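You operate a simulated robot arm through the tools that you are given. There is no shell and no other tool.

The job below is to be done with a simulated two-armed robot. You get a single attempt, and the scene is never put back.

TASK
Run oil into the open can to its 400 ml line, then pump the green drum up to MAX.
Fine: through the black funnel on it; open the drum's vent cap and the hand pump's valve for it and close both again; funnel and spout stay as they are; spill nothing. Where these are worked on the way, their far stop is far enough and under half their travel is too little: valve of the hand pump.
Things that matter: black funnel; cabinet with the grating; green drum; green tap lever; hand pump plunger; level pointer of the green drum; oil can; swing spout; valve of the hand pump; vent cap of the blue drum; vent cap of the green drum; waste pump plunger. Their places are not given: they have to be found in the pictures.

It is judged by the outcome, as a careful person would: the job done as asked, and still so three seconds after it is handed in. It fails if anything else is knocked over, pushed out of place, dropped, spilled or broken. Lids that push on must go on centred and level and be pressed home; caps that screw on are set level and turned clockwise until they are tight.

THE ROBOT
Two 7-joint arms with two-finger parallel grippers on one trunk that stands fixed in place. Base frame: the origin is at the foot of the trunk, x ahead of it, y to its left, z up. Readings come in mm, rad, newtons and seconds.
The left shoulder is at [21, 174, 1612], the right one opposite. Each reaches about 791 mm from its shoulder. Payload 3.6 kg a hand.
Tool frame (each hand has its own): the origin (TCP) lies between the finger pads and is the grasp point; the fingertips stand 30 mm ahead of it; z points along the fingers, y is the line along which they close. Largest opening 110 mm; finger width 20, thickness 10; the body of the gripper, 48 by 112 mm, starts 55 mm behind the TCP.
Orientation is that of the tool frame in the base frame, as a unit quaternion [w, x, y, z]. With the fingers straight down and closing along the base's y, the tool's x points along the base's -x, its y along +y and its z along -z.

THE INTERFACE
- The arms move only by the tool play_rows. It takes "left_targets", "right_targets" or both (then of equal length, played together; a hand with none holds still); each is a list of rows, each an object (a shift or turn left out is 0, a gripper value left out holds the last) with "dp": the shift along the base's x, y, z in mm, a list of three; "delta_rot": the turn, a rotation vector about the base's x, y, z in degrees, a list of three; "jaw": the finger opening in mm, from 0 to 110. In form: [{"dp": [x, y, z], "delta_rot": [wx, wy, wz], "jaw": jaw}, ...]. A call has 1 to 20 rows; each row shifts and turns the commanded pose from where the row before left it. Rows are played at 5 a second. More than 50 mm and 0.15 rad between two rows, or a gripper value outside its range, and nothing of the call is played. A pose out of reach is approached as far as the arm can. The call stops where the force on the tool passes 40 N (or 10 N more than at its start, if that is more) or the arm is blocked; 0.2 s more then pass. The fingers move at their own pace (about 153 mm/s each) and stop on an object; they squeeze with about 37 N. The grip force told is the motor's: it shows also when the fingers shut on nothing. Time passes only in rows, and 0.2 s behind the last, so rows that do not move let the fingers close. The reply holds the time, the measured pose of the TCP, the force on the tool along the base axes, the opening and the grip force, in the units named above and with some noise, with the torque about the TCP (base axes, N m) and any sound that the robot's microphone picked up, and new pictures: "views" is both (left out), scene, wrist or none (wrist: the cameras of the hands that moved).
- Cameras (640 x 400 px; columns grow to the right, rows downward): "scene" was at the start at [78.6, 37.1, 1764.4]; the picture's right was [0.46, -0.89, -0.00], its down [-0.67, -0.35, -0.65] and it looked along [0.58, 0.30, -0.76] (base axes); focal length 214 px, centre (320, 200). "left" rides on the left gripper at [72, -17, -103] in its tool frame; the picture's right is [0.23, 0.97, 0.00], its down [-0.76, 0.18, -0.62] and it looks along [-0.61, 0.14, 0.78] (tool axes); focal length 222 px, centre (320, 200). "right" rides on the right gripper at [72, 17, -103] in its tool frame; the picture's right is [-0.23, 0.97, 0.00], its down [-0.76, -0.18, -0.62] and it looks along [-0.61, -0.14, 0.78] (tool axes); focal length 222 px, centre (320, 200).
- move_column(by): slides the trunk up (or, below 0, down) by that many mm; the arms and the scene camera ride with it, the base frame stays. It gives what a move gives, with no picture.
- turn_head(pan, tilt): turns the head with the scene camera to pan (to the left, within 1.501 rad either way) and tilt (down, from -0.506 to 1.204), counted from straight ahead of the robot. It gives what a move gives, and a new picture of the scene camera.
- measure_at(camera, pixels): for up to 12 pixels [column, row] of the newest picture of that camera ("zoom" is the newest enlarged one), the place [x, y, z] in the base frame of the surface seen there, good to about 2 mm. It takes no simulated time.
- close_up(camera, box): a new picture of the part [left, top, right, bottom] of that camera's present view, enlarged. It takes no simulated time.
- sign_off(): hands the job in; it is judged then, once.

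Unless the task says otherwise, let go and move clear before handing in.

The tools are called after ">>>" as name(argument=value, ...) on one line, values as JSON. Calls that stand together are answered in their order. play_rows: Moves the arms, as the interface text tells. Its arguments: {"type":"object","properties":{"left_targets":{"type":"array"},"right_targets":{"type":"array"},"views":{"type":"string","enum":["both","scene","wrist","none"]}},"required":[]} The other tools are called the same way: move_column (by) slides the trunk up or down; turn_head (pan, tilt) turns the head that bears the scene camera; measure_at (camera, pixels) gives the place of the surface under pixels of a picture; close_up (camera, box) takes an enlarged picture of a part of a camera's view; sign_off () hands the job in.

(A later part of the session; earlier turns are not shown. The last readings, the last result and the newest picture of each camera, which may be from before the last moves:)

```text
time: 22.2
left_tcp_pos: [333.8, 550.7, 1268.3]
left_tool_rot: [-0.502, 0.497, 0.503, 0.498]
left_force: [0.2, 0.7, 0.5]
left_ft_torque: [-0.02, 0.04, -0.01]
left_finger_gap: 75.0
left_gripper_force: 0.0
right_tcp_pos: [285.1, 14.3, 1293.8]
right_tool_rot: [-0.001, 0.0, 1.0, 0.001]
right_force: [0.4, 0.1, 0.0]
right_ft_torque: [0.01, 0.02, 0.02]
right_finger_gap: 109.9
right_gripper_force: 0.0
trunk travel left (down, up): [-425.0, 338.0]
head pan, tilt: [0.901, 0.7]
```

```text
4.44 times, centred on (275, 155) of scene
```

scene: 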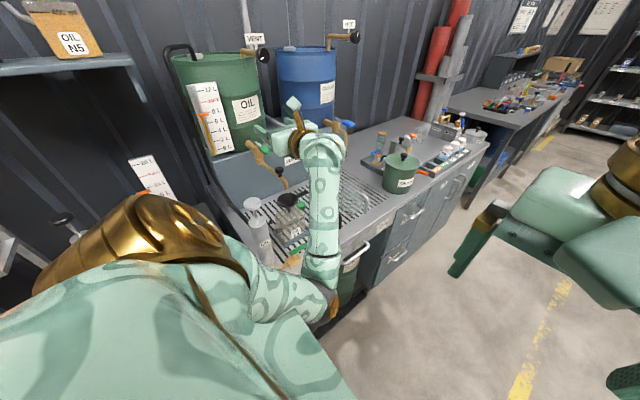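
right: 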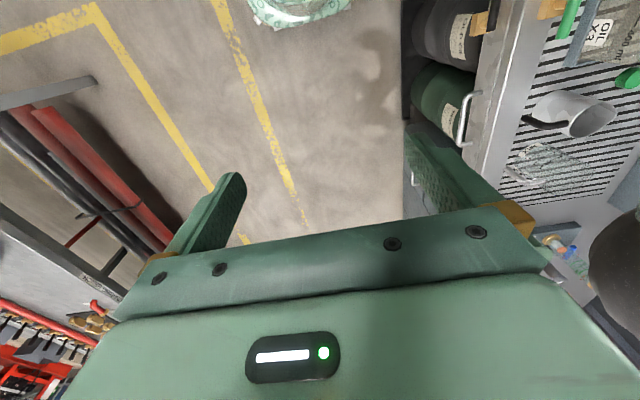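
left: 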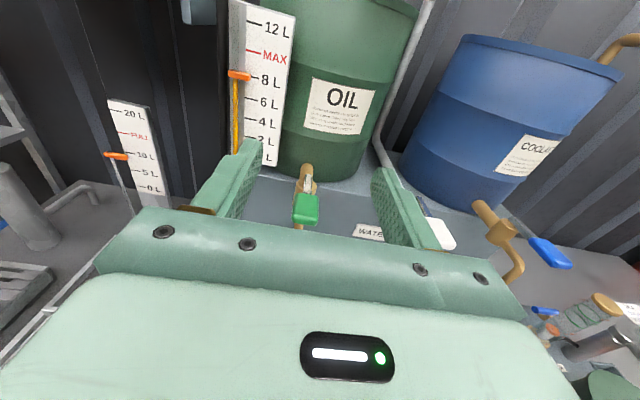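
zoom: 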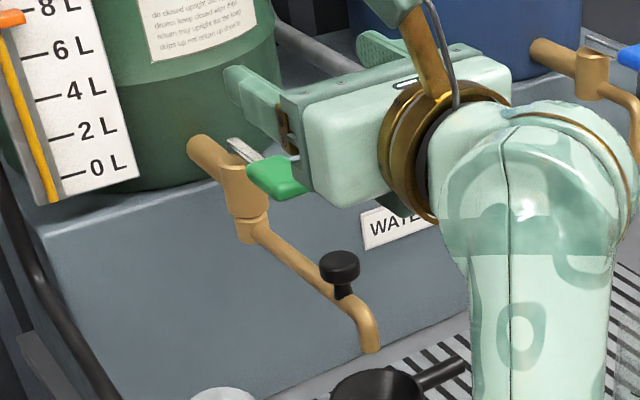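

The tap's lever is a silver bar with a green grip lying over the spout pipe (zoom (288,330)). I'll measure it and check all three taps for how levers sit.

>>> measure_at(camera="left", pixels=[[306, 167], [300, 185], [308, 185], [313, 185], [306, 197], [296, 208], [316, 209], [306, 205], [305, 220], [296, 221], [315, 222], [300, 228]])

>>> close_up(camera="left", box=[280, 150, 340, 240])

>>> close_up(camera="left", box=[400, 180, 600, 300])

>>> close_up(camera="scene", box=[250, 160, 320, 220])

```text
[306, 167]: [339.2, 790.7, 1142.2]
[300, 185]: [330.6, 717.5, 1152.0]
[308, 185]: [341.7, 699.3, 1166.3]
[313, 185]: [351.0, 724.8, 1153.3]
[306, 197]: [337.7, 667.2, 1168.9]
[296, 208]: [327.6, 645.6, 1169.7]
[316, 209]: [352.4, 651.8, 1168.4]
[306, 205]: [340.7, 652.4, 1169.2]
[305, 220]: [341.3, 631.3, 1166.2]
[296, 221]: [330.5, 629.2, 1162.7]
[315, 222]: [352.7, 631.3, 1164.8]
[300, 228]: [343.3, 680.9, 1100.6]
```

```text
4.44 times, centred on (310, 195) of left
```

zoom: 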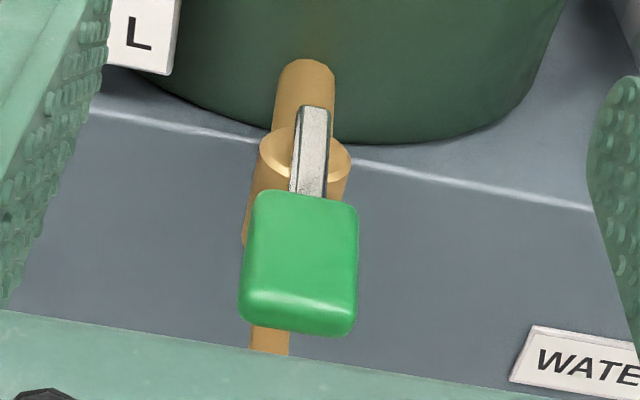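

```text
3.20 times, centred on (500, 240) of left
```

zoom: 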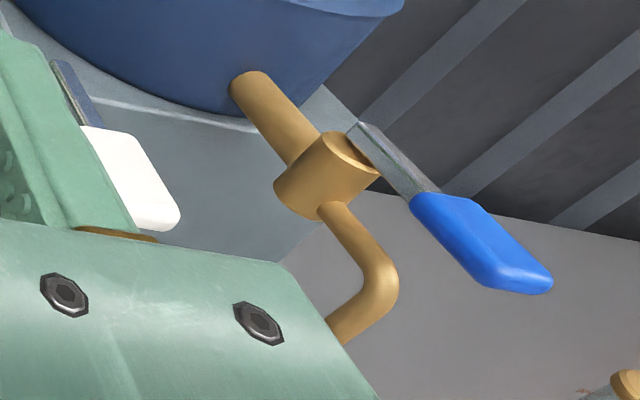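

```text
6.67 times, centred on (285, 190) of scene
```

zoom: 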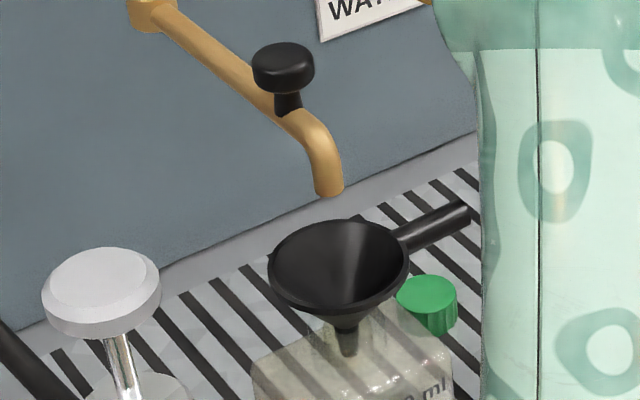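

The three taps all rest with levers along their pipes; the green lever pivots on a vertical body at about (340,720) with its grip at (340,645,1165). I'll pitch the hand to fingers-down so I can hold the grip and swing it, checking the elbow's place first.

>>> measure_at(camera="scene", pixels=[[322, 275], [330, 295], [300, 290], [325, 230], [290, 262], [254, 204], [262, 240], [355, 250], [290, 200], [293, 232]])

>>> play_rows(left_targets=[{"dp": [0, 0, 10], "delta_rot": [-8.2, 0, 0]}, {"dp": [0, 0, 10], "delta_rot": [-8.2, 0, 0]}, {"dp": [0, 0, 10], "delta_rot": [-8.2, 0, 0]}, {"delta_rot": [-8.2, 0, 0]}])

```text
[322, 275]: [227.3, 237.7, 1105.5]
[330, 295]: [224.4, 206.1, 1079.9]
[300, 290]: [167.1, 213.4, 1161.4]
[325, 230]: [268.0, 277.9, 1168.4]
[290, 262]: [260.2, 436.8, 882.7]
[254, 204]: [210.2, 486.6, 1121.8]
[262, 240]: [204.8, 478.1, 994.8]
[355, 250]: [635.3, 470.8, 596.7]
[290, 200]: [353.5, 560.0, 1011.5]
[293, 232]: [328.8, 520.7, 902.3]
```

```text
time: 23.2
left_tcp_pos: [335.7, 553.2, 1299.1]
left_tool_rot: [-0.339, 0.621, 0.622, 0.337]
left_force: [-0.1, -0.2, 0.6]
left_ft_torque: [0.01, -0.01, -0.01]
left_finger_gap: 74.8
left_gripper_force: 0.1
right_tcp_pos: [285.8, 15.0, 1294.1]
right_tool_rot: [-0.001, 0.0, 1.0, 0.001]
right_force: [-0.5, -0.6, -0.8]
right_ft_torque: [-0.03, 0.03, 0.02]
right_finger_gap: 110.0
right_gripper_force: 0.1
trunk travel left (down, up): [-425.0, 338.0]
head pan, tilt: [0.901, 0.7]
```

scene: 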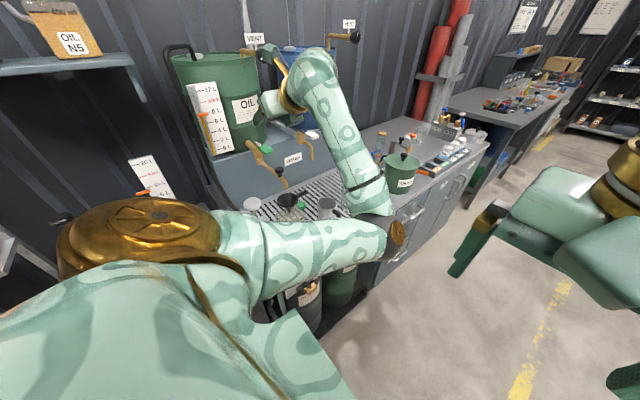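
left: 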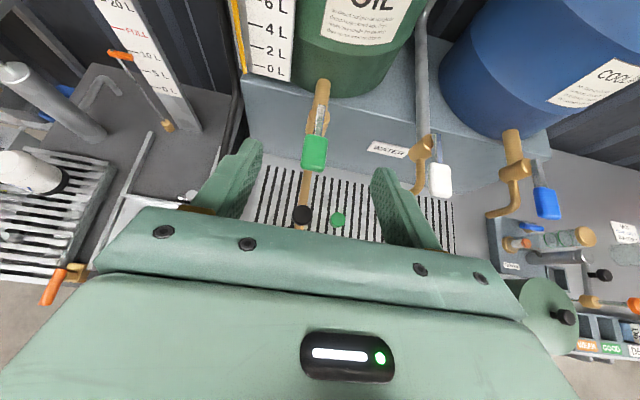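

The view from above shows the lever grip at (315,155) over the spout with its knob at (302,213). I'll finish the pitch to fingers-down.

>>> play_rows(left_targets=[{"delta_rot": [-8.2, 0, 0]}, {"delta_rot": [-8.2, 0, 0]}, {"delta_rot": [-8.2, 0, 0]}, {"delta_rot": [-8.2, 0, 0]}, {"delta_rot": [-8.2, 0, 0]}, {"delta_rot": [-8.2, 0, 0]}, {"delta_rot": [-8, 0, 0]}])

```text
time: 24.9
left_tcp_pos: [334.7, 553.8, 1298.8]
left_tool_rot: [-0.001, 0.707, 0.707, -0.004]
left_force: [0.0, -0.7, -0.2]
left_ft_torque: [0.01, -0.03, -0.03]
left_finger_gap: 75.2
left_gripper_force: 0.1
right_tcp_pos: [283.5, 15.2, 1294.7]
right_tool_rot: [0.001, 0.001, 1.0, 0.0]
right_force: [0.2, 0.4, 0.1]
right_ft_torque: [-0.05, -0.02, 0.01]
right_finger_gap: 109.9
right_gripper_force: 0.1
trunk travel left (down, up): [-425.0, 338.0]
head pan, tilt: [0.901, 0.7]
```

scene: 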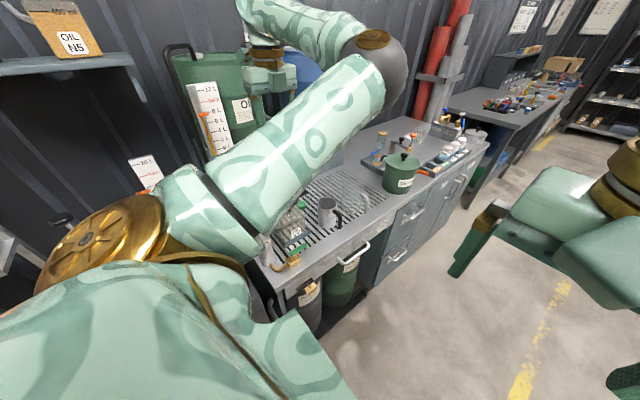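
left: 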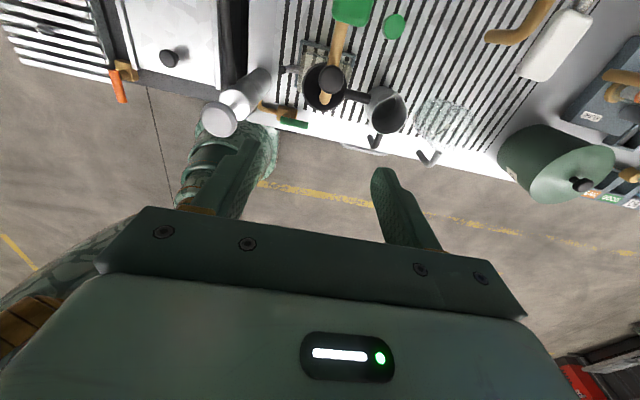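

With fingers down the elbow has gone up and its upper arm partly hides the can, so I'll use the right hand's camera to watch the level. First measuring where the left arm runs so the right arm stays clear.

>>> measure_at(camera="scene", pixels=[[375, 45], [370, 100], [300, 130], [240, 200], [260, 240], [270, 65], [275, 90], [330, 210], [293, 232]])

>>> measure_at(camera="left", pixels=[[332, 77], [322, 95], [352, 10], [295, 122], [275, 110], [220, 118], [385, 110], [305, 60], [168, 58], [122, 88], [355, 97], [392, 25]])

```text
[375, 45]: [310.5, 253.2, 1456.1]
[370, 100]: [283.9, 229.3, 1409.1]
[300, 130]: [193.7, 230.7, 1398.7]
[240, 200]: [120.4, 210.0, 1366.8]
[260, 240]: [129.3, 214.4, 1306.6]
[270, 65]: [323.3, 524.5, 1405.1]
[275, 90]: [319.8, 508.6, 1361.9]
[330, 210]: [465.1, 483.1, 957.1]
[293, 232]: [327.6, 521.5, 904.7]
```

```text
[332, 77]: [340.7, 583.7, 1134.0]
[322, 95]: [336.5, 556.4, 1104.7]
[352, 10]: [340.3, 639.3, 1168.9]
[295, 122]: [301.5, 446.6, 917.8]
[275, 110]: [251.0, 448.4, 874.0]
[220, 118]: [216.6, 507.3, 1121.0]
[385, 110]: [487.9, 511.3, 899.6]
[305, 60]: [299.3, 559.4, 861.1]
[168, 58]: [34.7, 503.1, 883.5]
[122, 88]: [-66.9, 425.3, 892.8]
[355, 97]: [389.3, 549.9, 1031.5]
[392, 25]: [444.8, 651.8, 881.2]
```

The left arm stays above z≈1300, so the right hand can pass below. I'll turn the right hand to look at the can from the front-right.

>>> play_rows(right_targets=[{"dp": [16, 5, -12], "delta_rot": [4.62, 4.62, -4.62]}, {"dp": [16, 5, -12], "delta_rot": [4.62, 4.62, -4.62]}, {"dp": [16, 5, -12], "delta_rot": [4.62, 4.62, -4.62]}, {"dp": [16, 5, -12], "delta_rot": [4.62, 4.62, -4.62]}, {"dp": [16, 5, -12], "delta_rot": [4.62, 4.62, -4.62]}, {"dp": [16, 5, -12], "delta_rot": [4.62, 4.62, -4.62]}, {"dp": [16, 5, -12], "delta_rot": [4.62, 4.62, -4.62]}, {"dp": [16, 5, -12], "delta_rot": [4.62, 4.62, -4.62]}, {"dp": [16, 5, -12], "delta_rot": [4.62, 4.62, -4.62]}, {"dp": [16, 5, -12], "delta_rot": [4.62, 4.62, -4.62]}, {"dp": [16, 5, -12], "delta_rot": [4.62, 4.62, -4.62]}, {"dp": [16, 5, -12], "delta_rot": [4.62, 4.62, -4.62]}, {"dp": [16, 5, -12], "delta_rot": [4.62, 4.62, -4.62]}, {"dp": [16, 5, -12], "delta_rot": [4.62, 4.62, -4.62]}, {"delta_rot": [4.62, 4.62, -4.62]}])

```text
time: 28.1
left_tcp_pos: [334.5, 551.5, 1299.2]
left_tool_rot: [-0.003, 0.707, 0.707, -0.003]
left_force: [-0.3, -0.1, 0.6]
left_ft_torque: [0.02, -0.01, -0.01]
left_finger_gap: 74.7
left_gripper_force: 0.1
right_tcp_pos: [509.7, 83.4, 1126.1]
right_tool_rot: [0.501, -0.5, -0.499, -0.5]
right_force: [-0.1, 0.5, 0.6]
right_ft_torque: [-0.01, 0.01, -0.04]
right_finger_gap: 110.0
right_gripper_force: 0.1
trunk travel left (down, up): [-425.0, 338.0]
head pan, tilt: [0.901, 0.7]
```

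scene: 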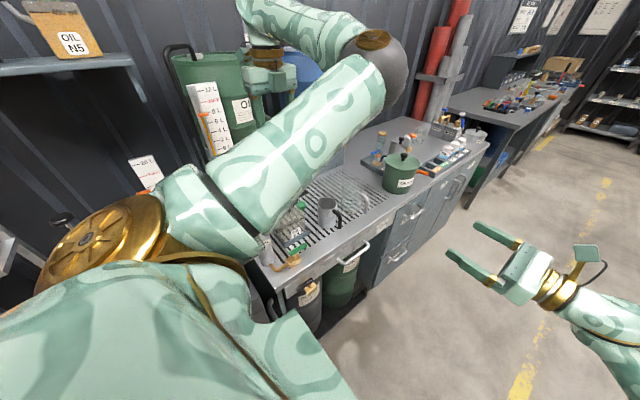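
right: 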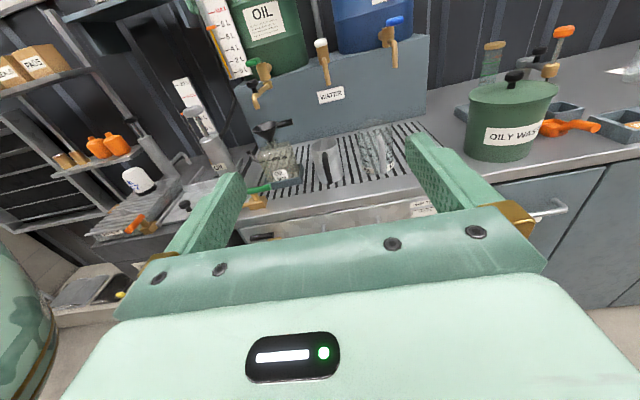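

The right camera now sees the can (275,165), pump (215,150) and tap (262,75). I'll bring it closer to the can.

>>> play_rows(right_targets=[{"dp": [-15, 35, -10], "delta_rot": [0, 0, 4]}, {"dp": [-15, 35, -10], "delta_rot": [0, 0, 4]}, {"dp": [-15, 35, -10], "delta_rot": [0, 0, 4]}, {"dp": [-15, 35, -5], "delta_rot": [0, 0, 3]}, {"dp": [-10, 35, 0], "delta_rot": [0, 0, 0]}])

>>> close_up(camera="right", box=[200, 40, 440, 190])

```text
time: 29.2
left_tcp_pos: [334.9, 552.8, 1298.3]
left_tool_rot: [-0.003, 0.707, 0.707, -0.003]
left_force: [0.5, 0.8, -0.4]
left_ft_torque: [-0.02, -0.01, 0.02]
left_finger_gap: 75.0
left_gripper_force: 0.0
right_tcp_pos: [438.7, 259.8, 1092.3]
right_tool_rot: [0.561, -0.43, -0.561, -0.43]
right_force: [0.6, 0.3, 0.0]
right_ft_torque: [0.01, 0.02, -0.02]
right_finger_gap: 109.9
right_gripper_force: 0.1
trunk travel left (down, up): [-425.0, 338.0]
head pan, tilt: [0.901, 0.7]
```

scene: 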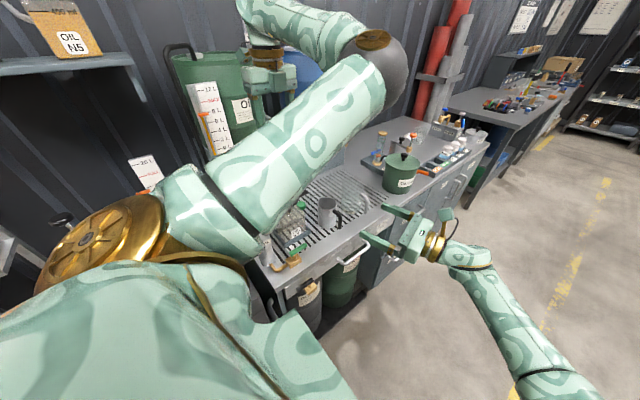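
right: 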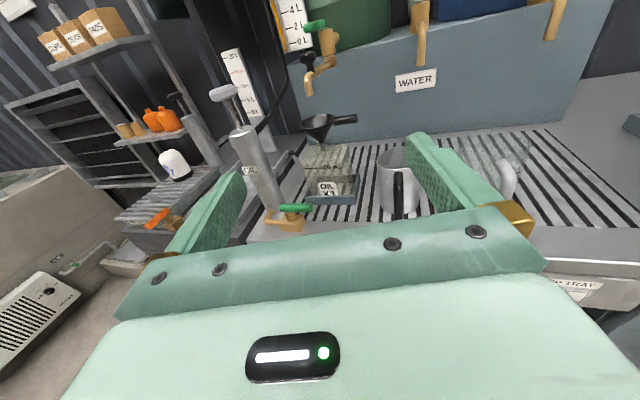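

```text
2.67 times, centred on (320, 115) of right
```

zoom: 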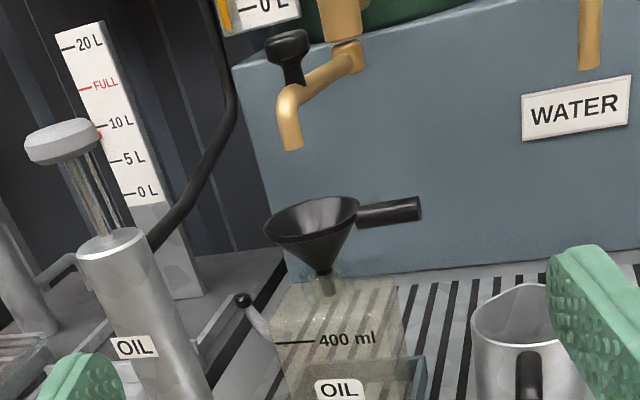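

The spout tip sits over the funnel and the 400 ml line (zoom 300,342) is well seen. Now I'll bring the left hand above the lever grip at (340,645,1169) and lower it around it.

>>> play_rows(left_targets=[{"dp": [2, 30, 0], "jaw": 60}, {"dp": [2, 32, 0]}, {"dp": [1, 30, -20]}, {"dp": [0, 0, -30]}, {"dp": [0, 0, -30]}])

>>> close_up(camera="right", box=[260, 0, 400, 90])

```text
time: 30.4
left_tcp_pos: [340.7, 644.3, 1216.7]
left_tool_rot: [-0.003, 0.707, 0.708, -0.002]
left_force: [0.1, 0.1, -0.7]
left_ft_torque: [0.0, 0.01, 0.0]
left_finger_gap: 60.0
left_gripper_force: 0.0
right_tcp_pos: [439.4, 260.5, 1092.3]
right_tool_rot: [0.561, -0.431, -0.56, -0.43]
right_force: [0.4, -0.2, 0.6]
right_ft_torque: [0.03, -0.03, 0.05]
right_finger_gap: 109.9
right_gripper_force: 0.1
trunk travel left (down, up): [-425.0, 338.0]
head pan, tilt: [0.901, 0.7]
```

scene: 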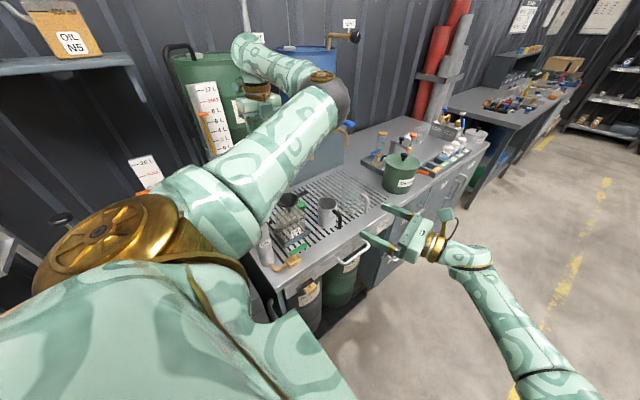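
left: 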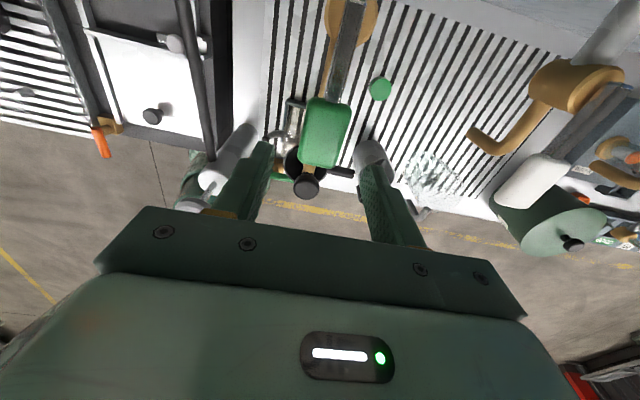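

```text
4.44 times, centred on (330, 45) of right
```

zoom: 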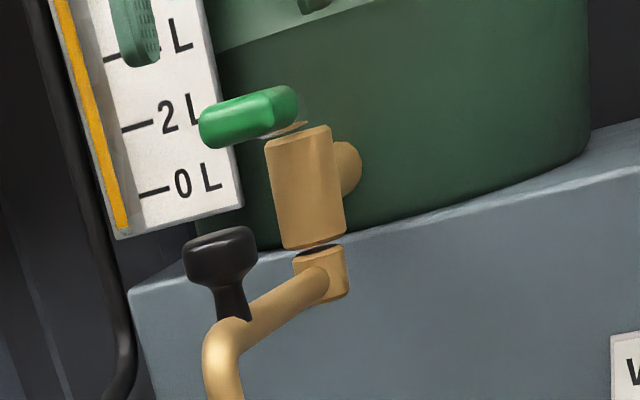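

The grip (325,135) lies between the open fingers. I'll measure the grip and bar to get the pivot geometry.

>>> measure_at(camera="left", pixels=[[310, 103], [347, 107], [305, 160], [338, 165], [325, 130], [345, 40], [350, 5], [335, 20], [368, 10], [307, 187]])

>>> play_rows(left_targets=[{"dp": [0, 0, -20]}, {"dp": [0, 1, -18]}, {"jaw": 15}, {"jaw": 15}, {"jaw": 15}])

>>> close_up(camera="right", box=[260, 0, 400, 90])

```text
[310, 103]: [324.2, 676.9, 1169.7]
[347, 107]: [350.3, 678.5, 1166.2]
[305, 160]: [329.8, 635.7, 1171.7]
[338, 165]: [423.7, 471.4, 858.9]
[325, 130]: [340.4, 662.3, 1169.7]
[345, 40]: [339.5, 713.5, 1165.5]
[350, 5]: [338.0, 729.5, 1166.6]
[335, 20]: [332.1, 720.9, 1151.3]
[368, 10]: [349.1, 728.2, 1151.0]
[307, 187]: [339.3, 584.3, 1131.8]
```

```text
time: 31.6
left_tcp_pos: [339.5, 646.2, 1181.7]
left_tool_rot: [-0.003, 0.706, 0.708, -0.002]
left_force: [-4.9, -0.2, -3.2]
left_ft_torque: [-0.22, -0.32, -0.45]
left_finger_gap: 31.0
left_gripper_force: 45.3
right_tcp_pos: [439.0, 260.1, 1092.4]
right_tool_rot: [0.561, -0.431, -0.56, -0.43]
right_force: [0.4, -0.4, 0.0]
right_ft_torque: [-0.01, -0.01, 0.0]
right_finger_gap: 110.3
right_gripper_force: 0.0
trunk travel left (down, up): [-425.0, 338.0]
head pan, tilt: [0.901, 0.7]
```

scene: 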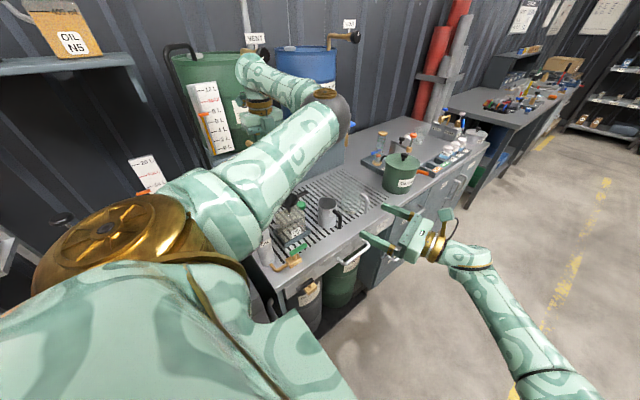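
left: 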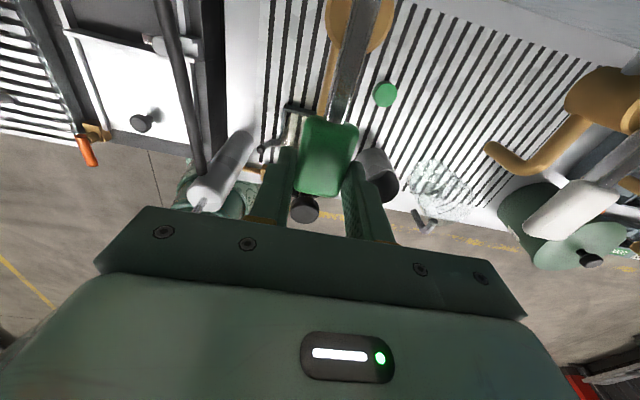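

```text
4.44 times, centred on (330, 45) of right
```

zoom: 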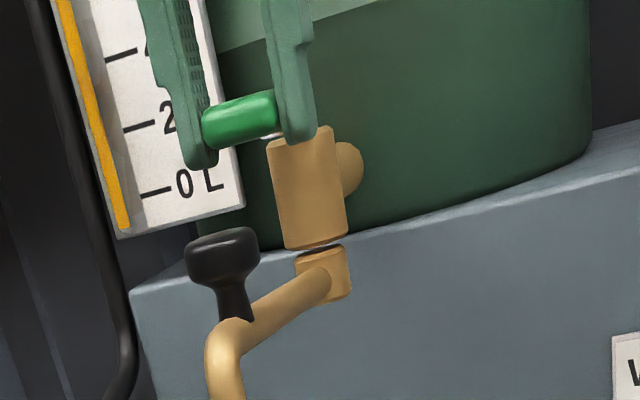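

The grip is held (31 mm). The pivot is about 75 mm further at (341,721), so I'll test a small swing to the +x side and see whether it yields.

>>> play_rows(left_targets=[{"dp": [3.3, 0.1, 0], "delta_rot": [0, 0, 2.5]}, {"dp": [3.3, 0.2, 0], "delta_rot": [0, 0, 2.5]}], views="wrist")

>>> close_up(camera="right", box=[260, 0, 400, 90])

```text
time: 32.2
left_tcp_pos: [340.2, 647.7, 1180.0]
left_tool_rot: [-0.004, 0.674, 0.739, -0.003]
left_force: [-28.3, -5.6, -13.8]
left_ft_torque: [-0.77, -0.04, -1.19]
left_finger_gap: 33.1
left_gripper_force: 45.0
right_tcp_pos: [436.1, 259.6, 1095.1]
right_tool_rot: [-0.56, 0.43, 0.561, 0.431]
right_force: [0.1, 0.4, 0.4]
right_ft_torque: [0.0, -0.01, 0.01]
right_finger_gap: 110.0
right_gripper_force: 0.0
trunk travel left (down, up): [-425.0, 338.0]
head pan, tilt: [0.901, 0.7]
```

left: 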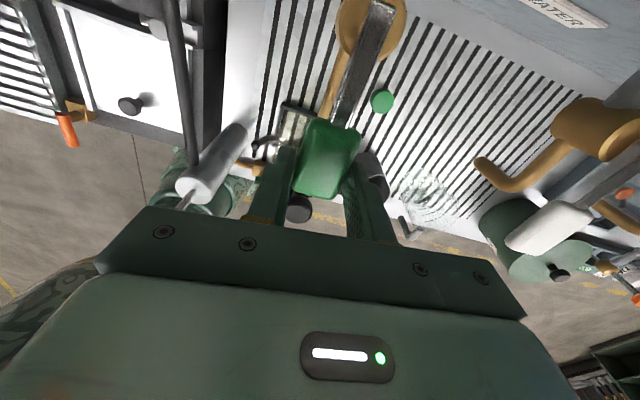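

```text
4.44 times, centred on (330, 45) of right
```

zoom: 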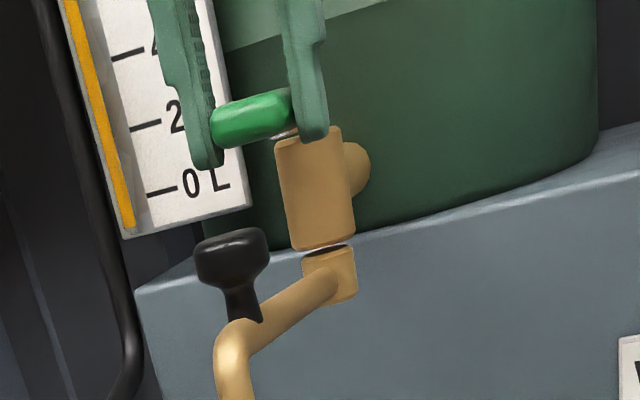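

The lever barely moved and pushed back with 28 N, so +x is its closed stop. I'll return and swing it slightly to the -x side instead, watching for flow.

>>> play_rows(left_targets=[{"dp": [-6.6, -0.3, 0], "delta_rot": [0, 0, -5]}, {"dp": [-6.5, 0.3, 0], "delta_rot": [0, 0, -5]}, {"dp": [-6.5, 0.9, 0], "delta_rot": [0, 0, -5]}], views="wrist")

>>> close_up(camera="right", box=[240, 20, 400, 220])

```text
time: 33.2
left_tcp_pos: [338.9, 646.3, 1180.1]
left_tool_rot: [0.005, 0.768, 0.64, 0.006]
left_force: [41.2, 1.8, -0.8]
left_ft_torque: [0.01, -0.44, 1.16]
left_finger_gap: 35.0
left_gripper_force: 45.1
right_tcp_pos: [440.5, 262.7, 1091.1]
right_tool_rot: [0.565, -0.431, -0.56, -0.427]
right_force: [-0.5, 0.3, 1.0]
right_ft_torque: [0.0, -0.01, 0.0]
right_finger_gap: 110.2
right_gripper_force: 0.0
trunk travel left (down, up): [-425.0, 338.0]
head pan, tilt: [0.901, 0.7]
stopped in row 3 (left hand): the force on the tool passed its limit at 43 N (the readings are from after the stop); the commanded pose is now the measured one
```

left: 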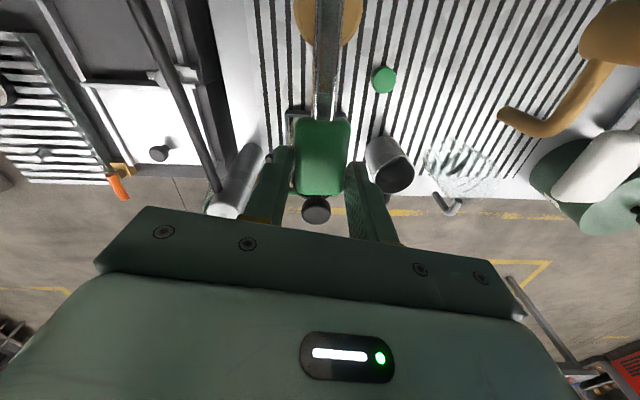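

```text
2.00 times, centred on (320, 120) of right
```

zoom: 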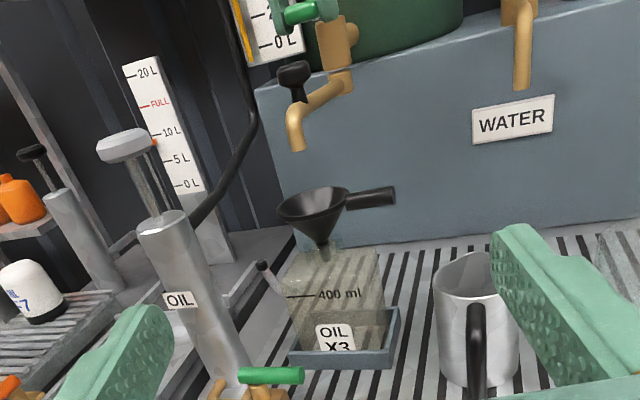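

Both sideways directions are blocked near 40 N with no motion, so the lever likely tilts vertically. I'll square the hand again and test lifting it a little.

>>> play_rows(left_targets=[{"dp": [1, 0, 0], "delta_rot": [0, 0, 5]}, {"dp": [0.5, 0, 0], "delta_rot": [0, 0, 5]}, {"dp": [0, 0, 4], "delta_rot": [-3, 0, 0]}, {"dp": [0, 0, 4], "delta_rot": [-3, 0, 0]}], views="wrist")

>>> close_up(camera="right", box=[240, 0, 400, 120])

```text
time: 34.2
left_tcp_pos: [340.2, 646.8, 1185.7]
left_tool_rot: [0.041, 0.708, 0.704, -0.036]
left_force: [37.2, -14.9, -32.4]
left_ft_torque: [0.1, -0.24, 0.42]
left_finger_gap: 31.3
left_gripper_force: 45.4
right_tcp_pos: [443.0, 263.1, 1089.6]
right_tool_rot: [0.563, -0.431, -0.56, -0.428]
right_force: [-0.6, 0.8, 0.0]
right_ft_torque: [0.0, 0.0, 0.02]
right_finger_gap: 109.8
right_gripper_force: 0.0
trunk travel left (down, up): [-425.0, 338.0]
head pan, tilt: [0.901, 0.7]
```

left: 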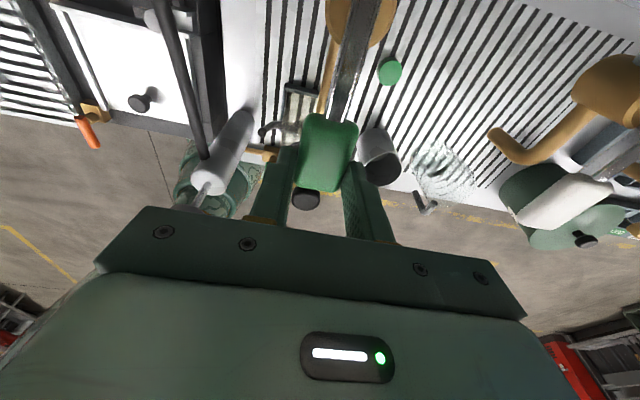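

```text
3.33 times, centred on (320, 60) of right
```

zoom: 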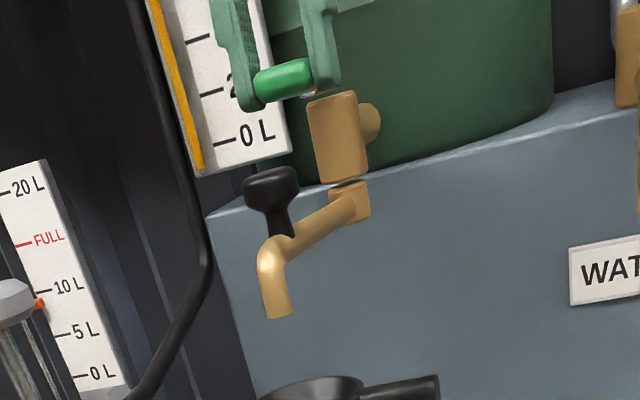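

Lifting gave 32 N resistance with about 5 mm of hand motion; I'll measure whether the lever itself tilted.

>>> measure_at(camera="left", pixels=[[310, 125], [347, 130], [305, 175], [325, 150], [335, 105], [350, 60], [362, 10], [335, 20]])

>>> close_up(camera="left", box=[260, 0, 420, 100])

>>> close_up(camera="right", box=[290, 0, 360, 50])

```text
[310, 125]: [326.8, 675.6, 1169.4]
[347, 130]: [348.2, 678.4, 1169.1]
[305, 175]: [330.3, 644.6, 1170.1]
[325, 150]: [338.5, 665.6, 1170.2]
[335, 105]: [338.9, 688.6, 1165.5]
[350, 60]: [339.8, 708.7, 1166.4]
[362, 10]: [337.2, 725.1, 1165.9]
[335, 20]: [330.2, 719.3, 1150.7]
```

```text
4.00 times, centred on (340, 50) of left
```

zoom: 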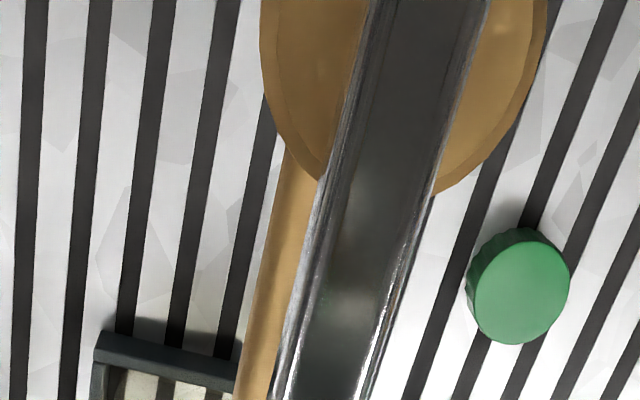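

```text
8.00 times, centred on (325, 25) of right
```

zoom: 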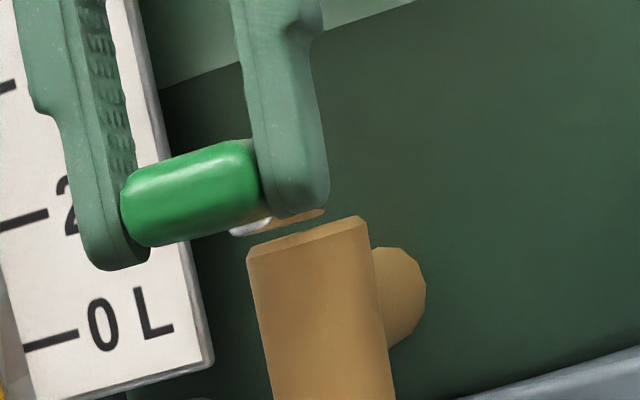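

Lever did not tilt at all (grip still z≈1170), so it pivots about the vertical. The +x test only reached 28 N, so I'll regrip nearer the tip, square up, and push further towards +x.

>>> play_rows(left_targets=[{"jaw": 50}, {"jaw": 50}, {"dp": [0, -4, -5], "delta_rot": [6, 0, 0]}, {"dp": [0, 0, 0]}, {"jaw": 15}, {"jaw": 15}, {"jaw": 15}], views="wrist")

```text
time: 35.8
left_tcp_pos: [340.3, 643.4, 1183.7]
left_tool_rot: [0.002, 0.709, 0.705, 0.005]
left_force: [38.7, 4.8, 8.6]
left_ft_torque: [0.73, -0.78, 0.18]
left_finger_gap: 31.4
left_gripper_force: 45.1
right_tcp_pos: [443.4, 261.9, 1090.4]
right_tool_rot: [0.564, -0.43, -0.56, -0.428]
right_force: [0.2, -0.2, -1.1]
right_ft_torque: [0.04, -0.02, -0.02]
right_finger_gap: 110.1
right_gripper_force: 0.0
trunk travel left (down, up): [-425.0, 338.0]
head pan, tilt: [0.901, 0.7]
```

left: 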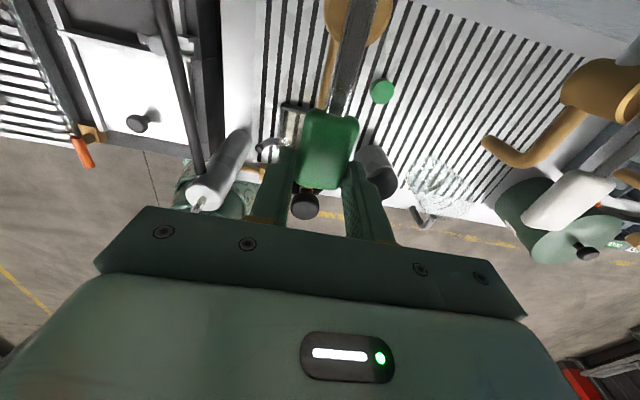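

The residual +39 N shows my commanded x lags behind; I'll step +x gradually (relieving, then pushing toward +x).

>>> play_rows(left_targets=[{"dp": [3, 0, 0]}, {"dp": [3, 0, 0]}, {"dp": [3, 0, 0]}], views="none")

>>> play_rows(left_targets=[{"dp": [3, 0, 0]}, {"dp": [2, 0, 0]}, {"dp": [2, 0, 0]}], views="wrist")

```text
time: 36.6
left_tcp_pos: [340.2, 644.2, 1183.2]
left_tool_rot: [0.0, 0.706, 0.708, -0.001]
left_force: [10.0, -5.1, -3.8]
left_ft_torque: [-0.52, -0.33, 0.01]
left_finger_gap: 31.2
left_gripper_force: 44.6
right_tcp_pos: [438.3, 259.5, 1093.0]
right_tool_rot: [0.564, -0.43, -0.56, -0.429]
right_force: [-0.3, 0.2, -0.7]
right_ft_torque: [0.0, 0.02, 0.01]
right_finger_gap: 110.0
right_gripper_force: 0.1
trunk travel left (down, up): [-425.0, 338.0]
head pan, tilt: [0.901, 0.7]
```

```text
time: 37.4
left_tcp_pos: [340.4, 643.5, 1185.4]
left_tool_rot: [0.0, 0.707, 0.707, 0.002]
left_force: [-25.5, -11.8, -15.2]
left_ft_torque: [-1.41, 0.63, 0.09]
left_finger_gap: 31.6
left_gripper_force: 45.2
right_tcp_pos: [435.2, 261.1, 1095.2]
right_tool_rot: [-0.562, 0.428, 0.563, 0.43]
right_force: [-0.1, 0.0, -0.2]
right_ft_torque: [0.0, 0.04, -0.02]
right_finger_gap: 109.8
right_gripper_force: 0.1
trunk travel left (down, up): [-425.0, 338.0]
head pan, tilt: [0.901, 0.7]
```

left: 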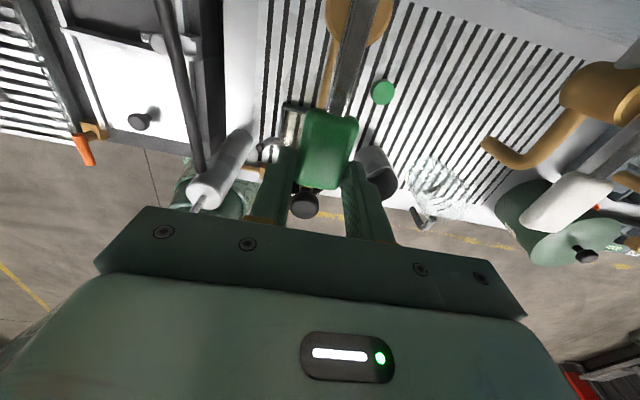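

Force is −25 N with the lever still still; pushing a little further towards +x.

>>> play_rows(left_targets=[{"dp": [2, 0, 0]}, {"dp": [2, 0, 0]}, {"dp": [2, 0, 0]}], views="wrist")

```text
time: 37.9
left_tcp_pos: [341.1, 643.6, 1185.3]
left_tool_rot: [-0.006, 0.705, 0.709, -0.002]
left_force: [-25.7, -1.0, -1.9]
left_ft_torque: [0.07, 0.71, -0.12]
left_finger_gap: 31.0
left_gripper_force: 45.0
right_tcp_pos: [436.1, 259.0, 1094.8]
right_tool_rot: [-0.561, 0.429, 0.562, 0.431]
right_force: [-0.3, 0.2, 0.4]
right_ft_torque: [-0.01, 0.0, -0.02]
right_finger_gap: 110.2
right_gripper_force: 0.0
trunk travel left (down, up): [-425.0, 338.0]
head pan, tilt: [0.901, 0.7]
stopped in row 2 (left hand): the force on the tool passed its limit at 44 N (the readings are from after the stop); the commanded pose is now the measured one
```

left: 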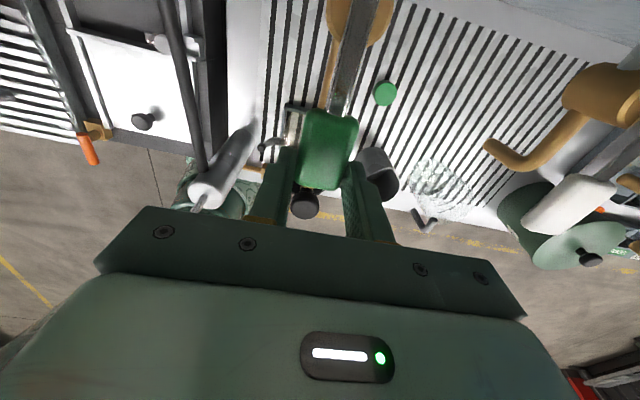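

Both sideways directions resist over 40 N. I'll release, raise the left hand, and look at the tap's hinge more carefully from the right camera.

>>> play_rows(left_targets=[{"jaw": 70}, {"jaw": 70}, {"dp": [0, 0, 40]}, {"dp": [0, -40, 30]}, {"dp": [0, -40, 20]}], views="both")

>>> close_up(camera="left", box=[260, 0, 440, 120])

>>> close_up(camera="right", box=[290, 0, 370, 50])

```text
time: 39.1
left_tcp_pos: [345.8, 558.8, 1276.7]
left_tool_rot: [-0.002, 0.707, 0.707, -0.001]
left_force: [-0.4, 0.0, -0.9]
left_ft_torque: [0.01, 0.0, 0.01]
left_finger_gap: 70.1
left_gripper_force: 0.1
right_tcp_pos: [438.3, 259.7, 1093.7]
right_tool_rot: [0.561, -0.43, -0.56, -0.431]
right_force: [1.0, -1.0, 0.3]
right_ft_torque: [-0.04, -0.01, -0.03]
right_finger_gap: 109.9
right_gripper_force: 0.0
trunk travel left (down, up): [-425.0, 338.0]
head pan, tilt: [0.901, 0.7]
```

scene: 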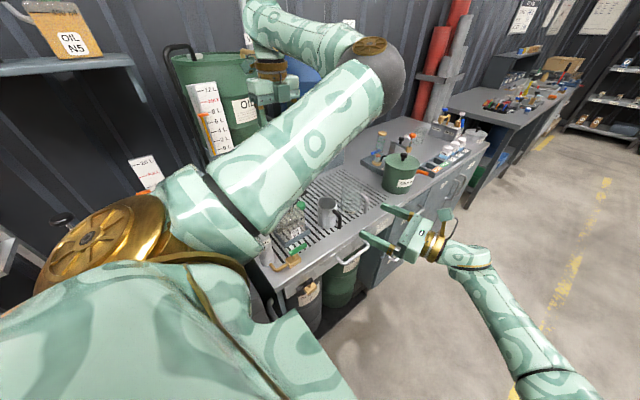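
left: 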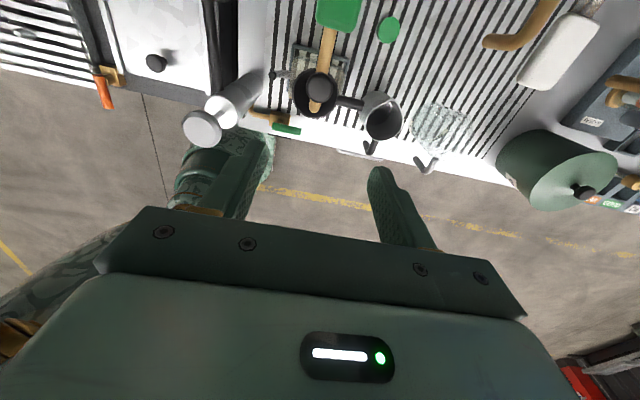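

```text
3.33 times, centred on (350, 60) of left
```

zoom: 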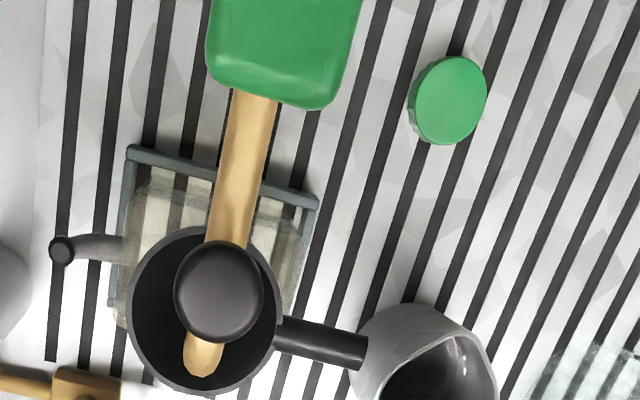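

```text
8.00 times, centred on (330, 25) of right
```

zoom: 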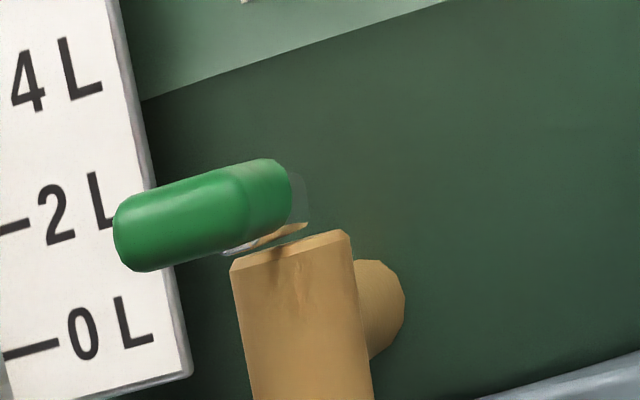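

The lever is a plain bar on a vertical body, hovering slightly above it. I'll test pressing down on the grip's end with closed fingertips.

>>> play_rows(left_targets=[{"dp": [-4, 40, -10], "jaw": 0}, {"dp": [-2, 42, -20]}, {"dp": [0, 0, -30]}, {"dp": [0, 0, -8]}, {"dp": [0, 0, -5]}, {"dp": [0, 0, -3]}, {"dp": [0, 0, -3]}, {"dp": [0, 0, -3]}], views="wrist")

>>> close_up(camera="right", box=[290, 0, 370, 50])

```text
time: 40.9
left_tcp_pos: [340.8, 645.0, 1192.0]
left_tool_rot: [-0.002, 0.707, 0.707, 0.0]
left_force: [0.4, -1.8, 1.2]
left_ft_torque: [-0.03, -0.02, 0.0]
left_finger_gap: 0.0
left_gripper_force: 37.2
right_tcp_pos: [438.2, 259.7, 1093.3]
right_tool_rot: [0.562, -0.43, -0.561, -0.43]
right_force: [0.1, -0.5, -0.8]
right_ft_torque: [-0.01, -0.02, 0.0]
right_finger_gap: 109.9
right_gripper_force: 0.0
trunk travel left (down, up): [-425.0, 338.0]
head pan, tilt: [0.901, 0.7]
```

left: 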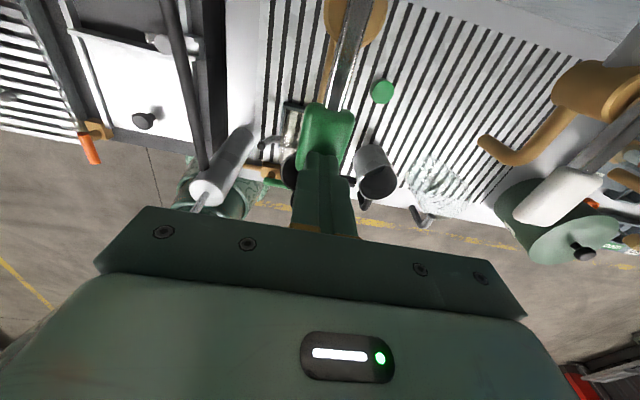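

```text
8.00 times, centred on (330, 25) of right
```

zoom: 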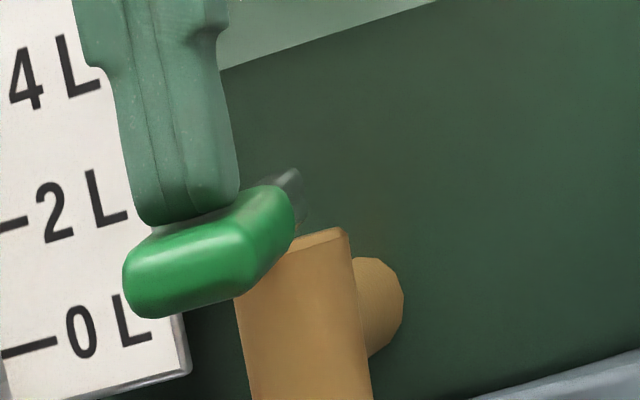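

Pressing works: the grip tilted down easily (zoom (210,250)). I'll check immediately for flow at the spout.

>>> close_up(camera="right", box=[250, 40, 410, 200])

```text
2.50 times, centred on (330, 120) of right
```

zoom: 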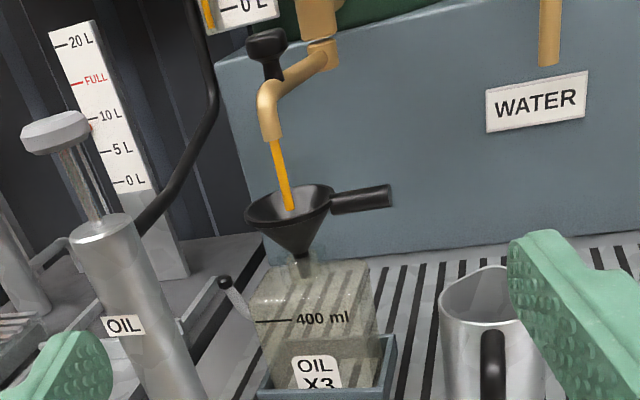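

Oil is running into the funnel (280,175 in zoom). I'll briefly raise the fingertips to see whether the lever springs back by itself.

>>> play_rows(left_targets=[{"dp": [0, 0, 6]}], views="wrist")

>>> close_up(camera="right", box=[250, 0, 410, 200])

```text
time: 41.3
left_tcp_pos: [340.5, 645.5, 1199.2]
left_tool_rot: [-0.003, 0.708, 0.707, 0.0]
left_force: [-1.2, -0.4, 0.9]
left_ft_torque: [0.0, 0.02, 0.01]
left_finger_gap: 0.0
left_gripper_force: 36.6
right_tcp_pos: [438.5, 259.4, 1092.9]
right_tool_rot: [0.561, -0.431, -0.56, -0.431]
right_force: [-1.1, 0.2, -0.3]
right_ft_torque: [0.0, 0.0, 0.02]
right_finger_gap: 110.0
right_gripper_force: 0.1
trunk travel left (down, up): [-425.0, 338.0]
head pan, tilt: [0.901, 0.7]
```

left: 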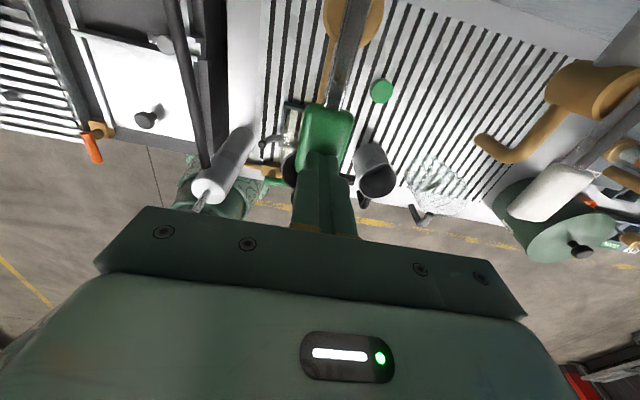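

```text
2.00 times, centred on (330, 100) of right
```

zoom: 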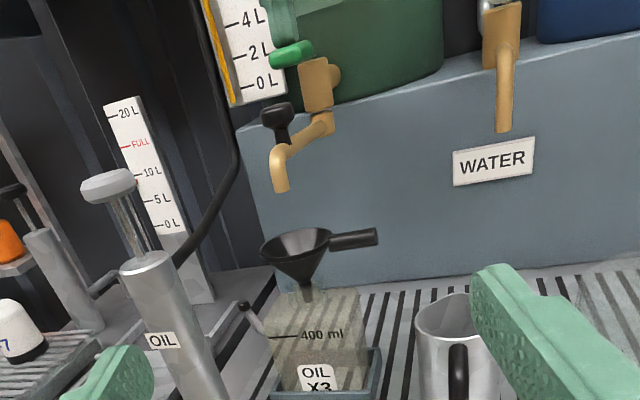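

It springs back and the flow stops, which makes metering easy. Let me look at the level in the can now.

>>> close_up(camera="right", box=[300, 135, 350, 200])

>>> close_up(camera="scene", box=[270, 195, 320, 260])

```text
6.15 times, centred on (325, 168) of right
```

zoom: 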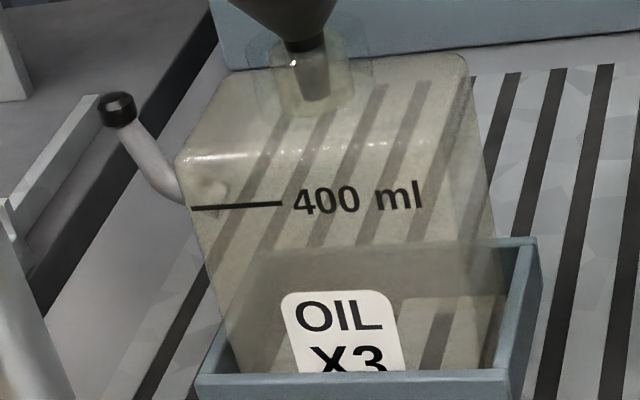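

```text
6.15 times, centred on (295, 228) of scene
```

zoom: 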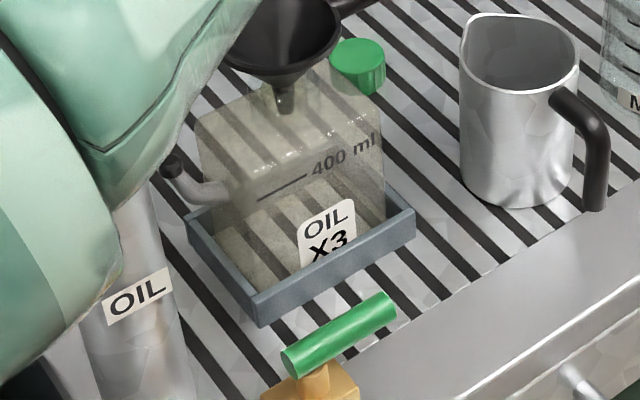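

The can still looks nearly empty. I'll press for about a second, release, and gauge the rate.

>>> play_rows(left_targets=[{"dp": [0, 0, -8]}, {"dp": [0, 0, 0]}, {"dp": [0, 0, 0]}, {"dp": [0, 0, 0]}, {"dp": [0, 0, 8]}], views="none")

>>> close_up(camera="right", box=[295, 80, 355, 200])

>>> close_up(camera="right", box=[300, 135, 350, 200])

```text
time: 42.5
left_tcp_pos: [341.2, 643.5, 1199.1]
left_tool_rot: [-0.002, 0.707, 0.707, 0.0]
left_force: [0.0, -1.1, 1.5]
left_ft_torque: [0.02, 0.0, 0.01]
left_finger_gap: 0.0
left_gripper_force: 36.9
right_tcp_pos: [438.1, 259.1, 1092.9]
right_tool_rot: [0.562, -0.43, -0.561, -0.43]
right_force: [-0.4, -0.3, 0.0]
right_ft_torque: [0.0, 0.01, 0.01]
right_finger_gap: 109.9
right_gripper_force: 0.1
trunk travel left (down, up): [-425.0, 338.0]
head pan, tilt: [0.901, 0.7]
```

```text
3.33 times, centred on (325, 140) of right
```

zoom: 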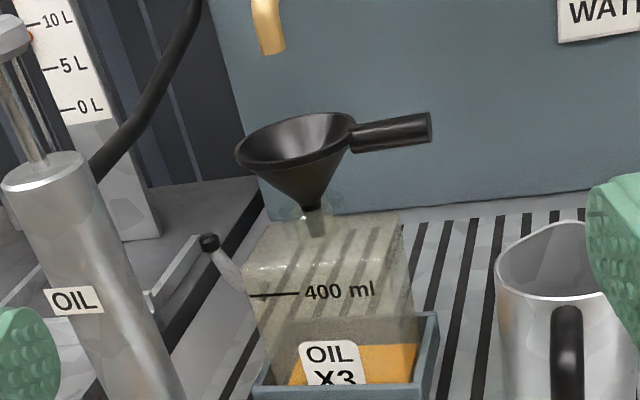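

```text
6.15 times, centred on (325, 168) of right
```

zoom: 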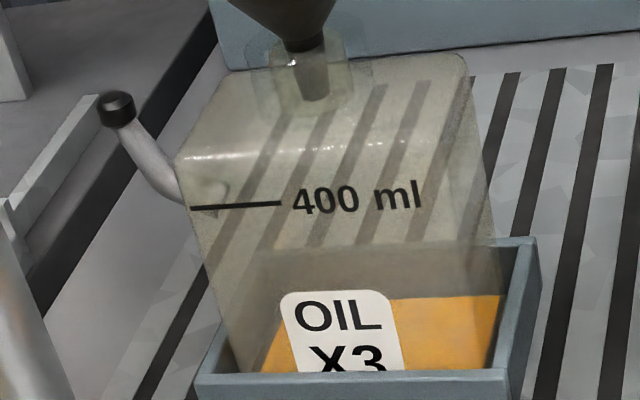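

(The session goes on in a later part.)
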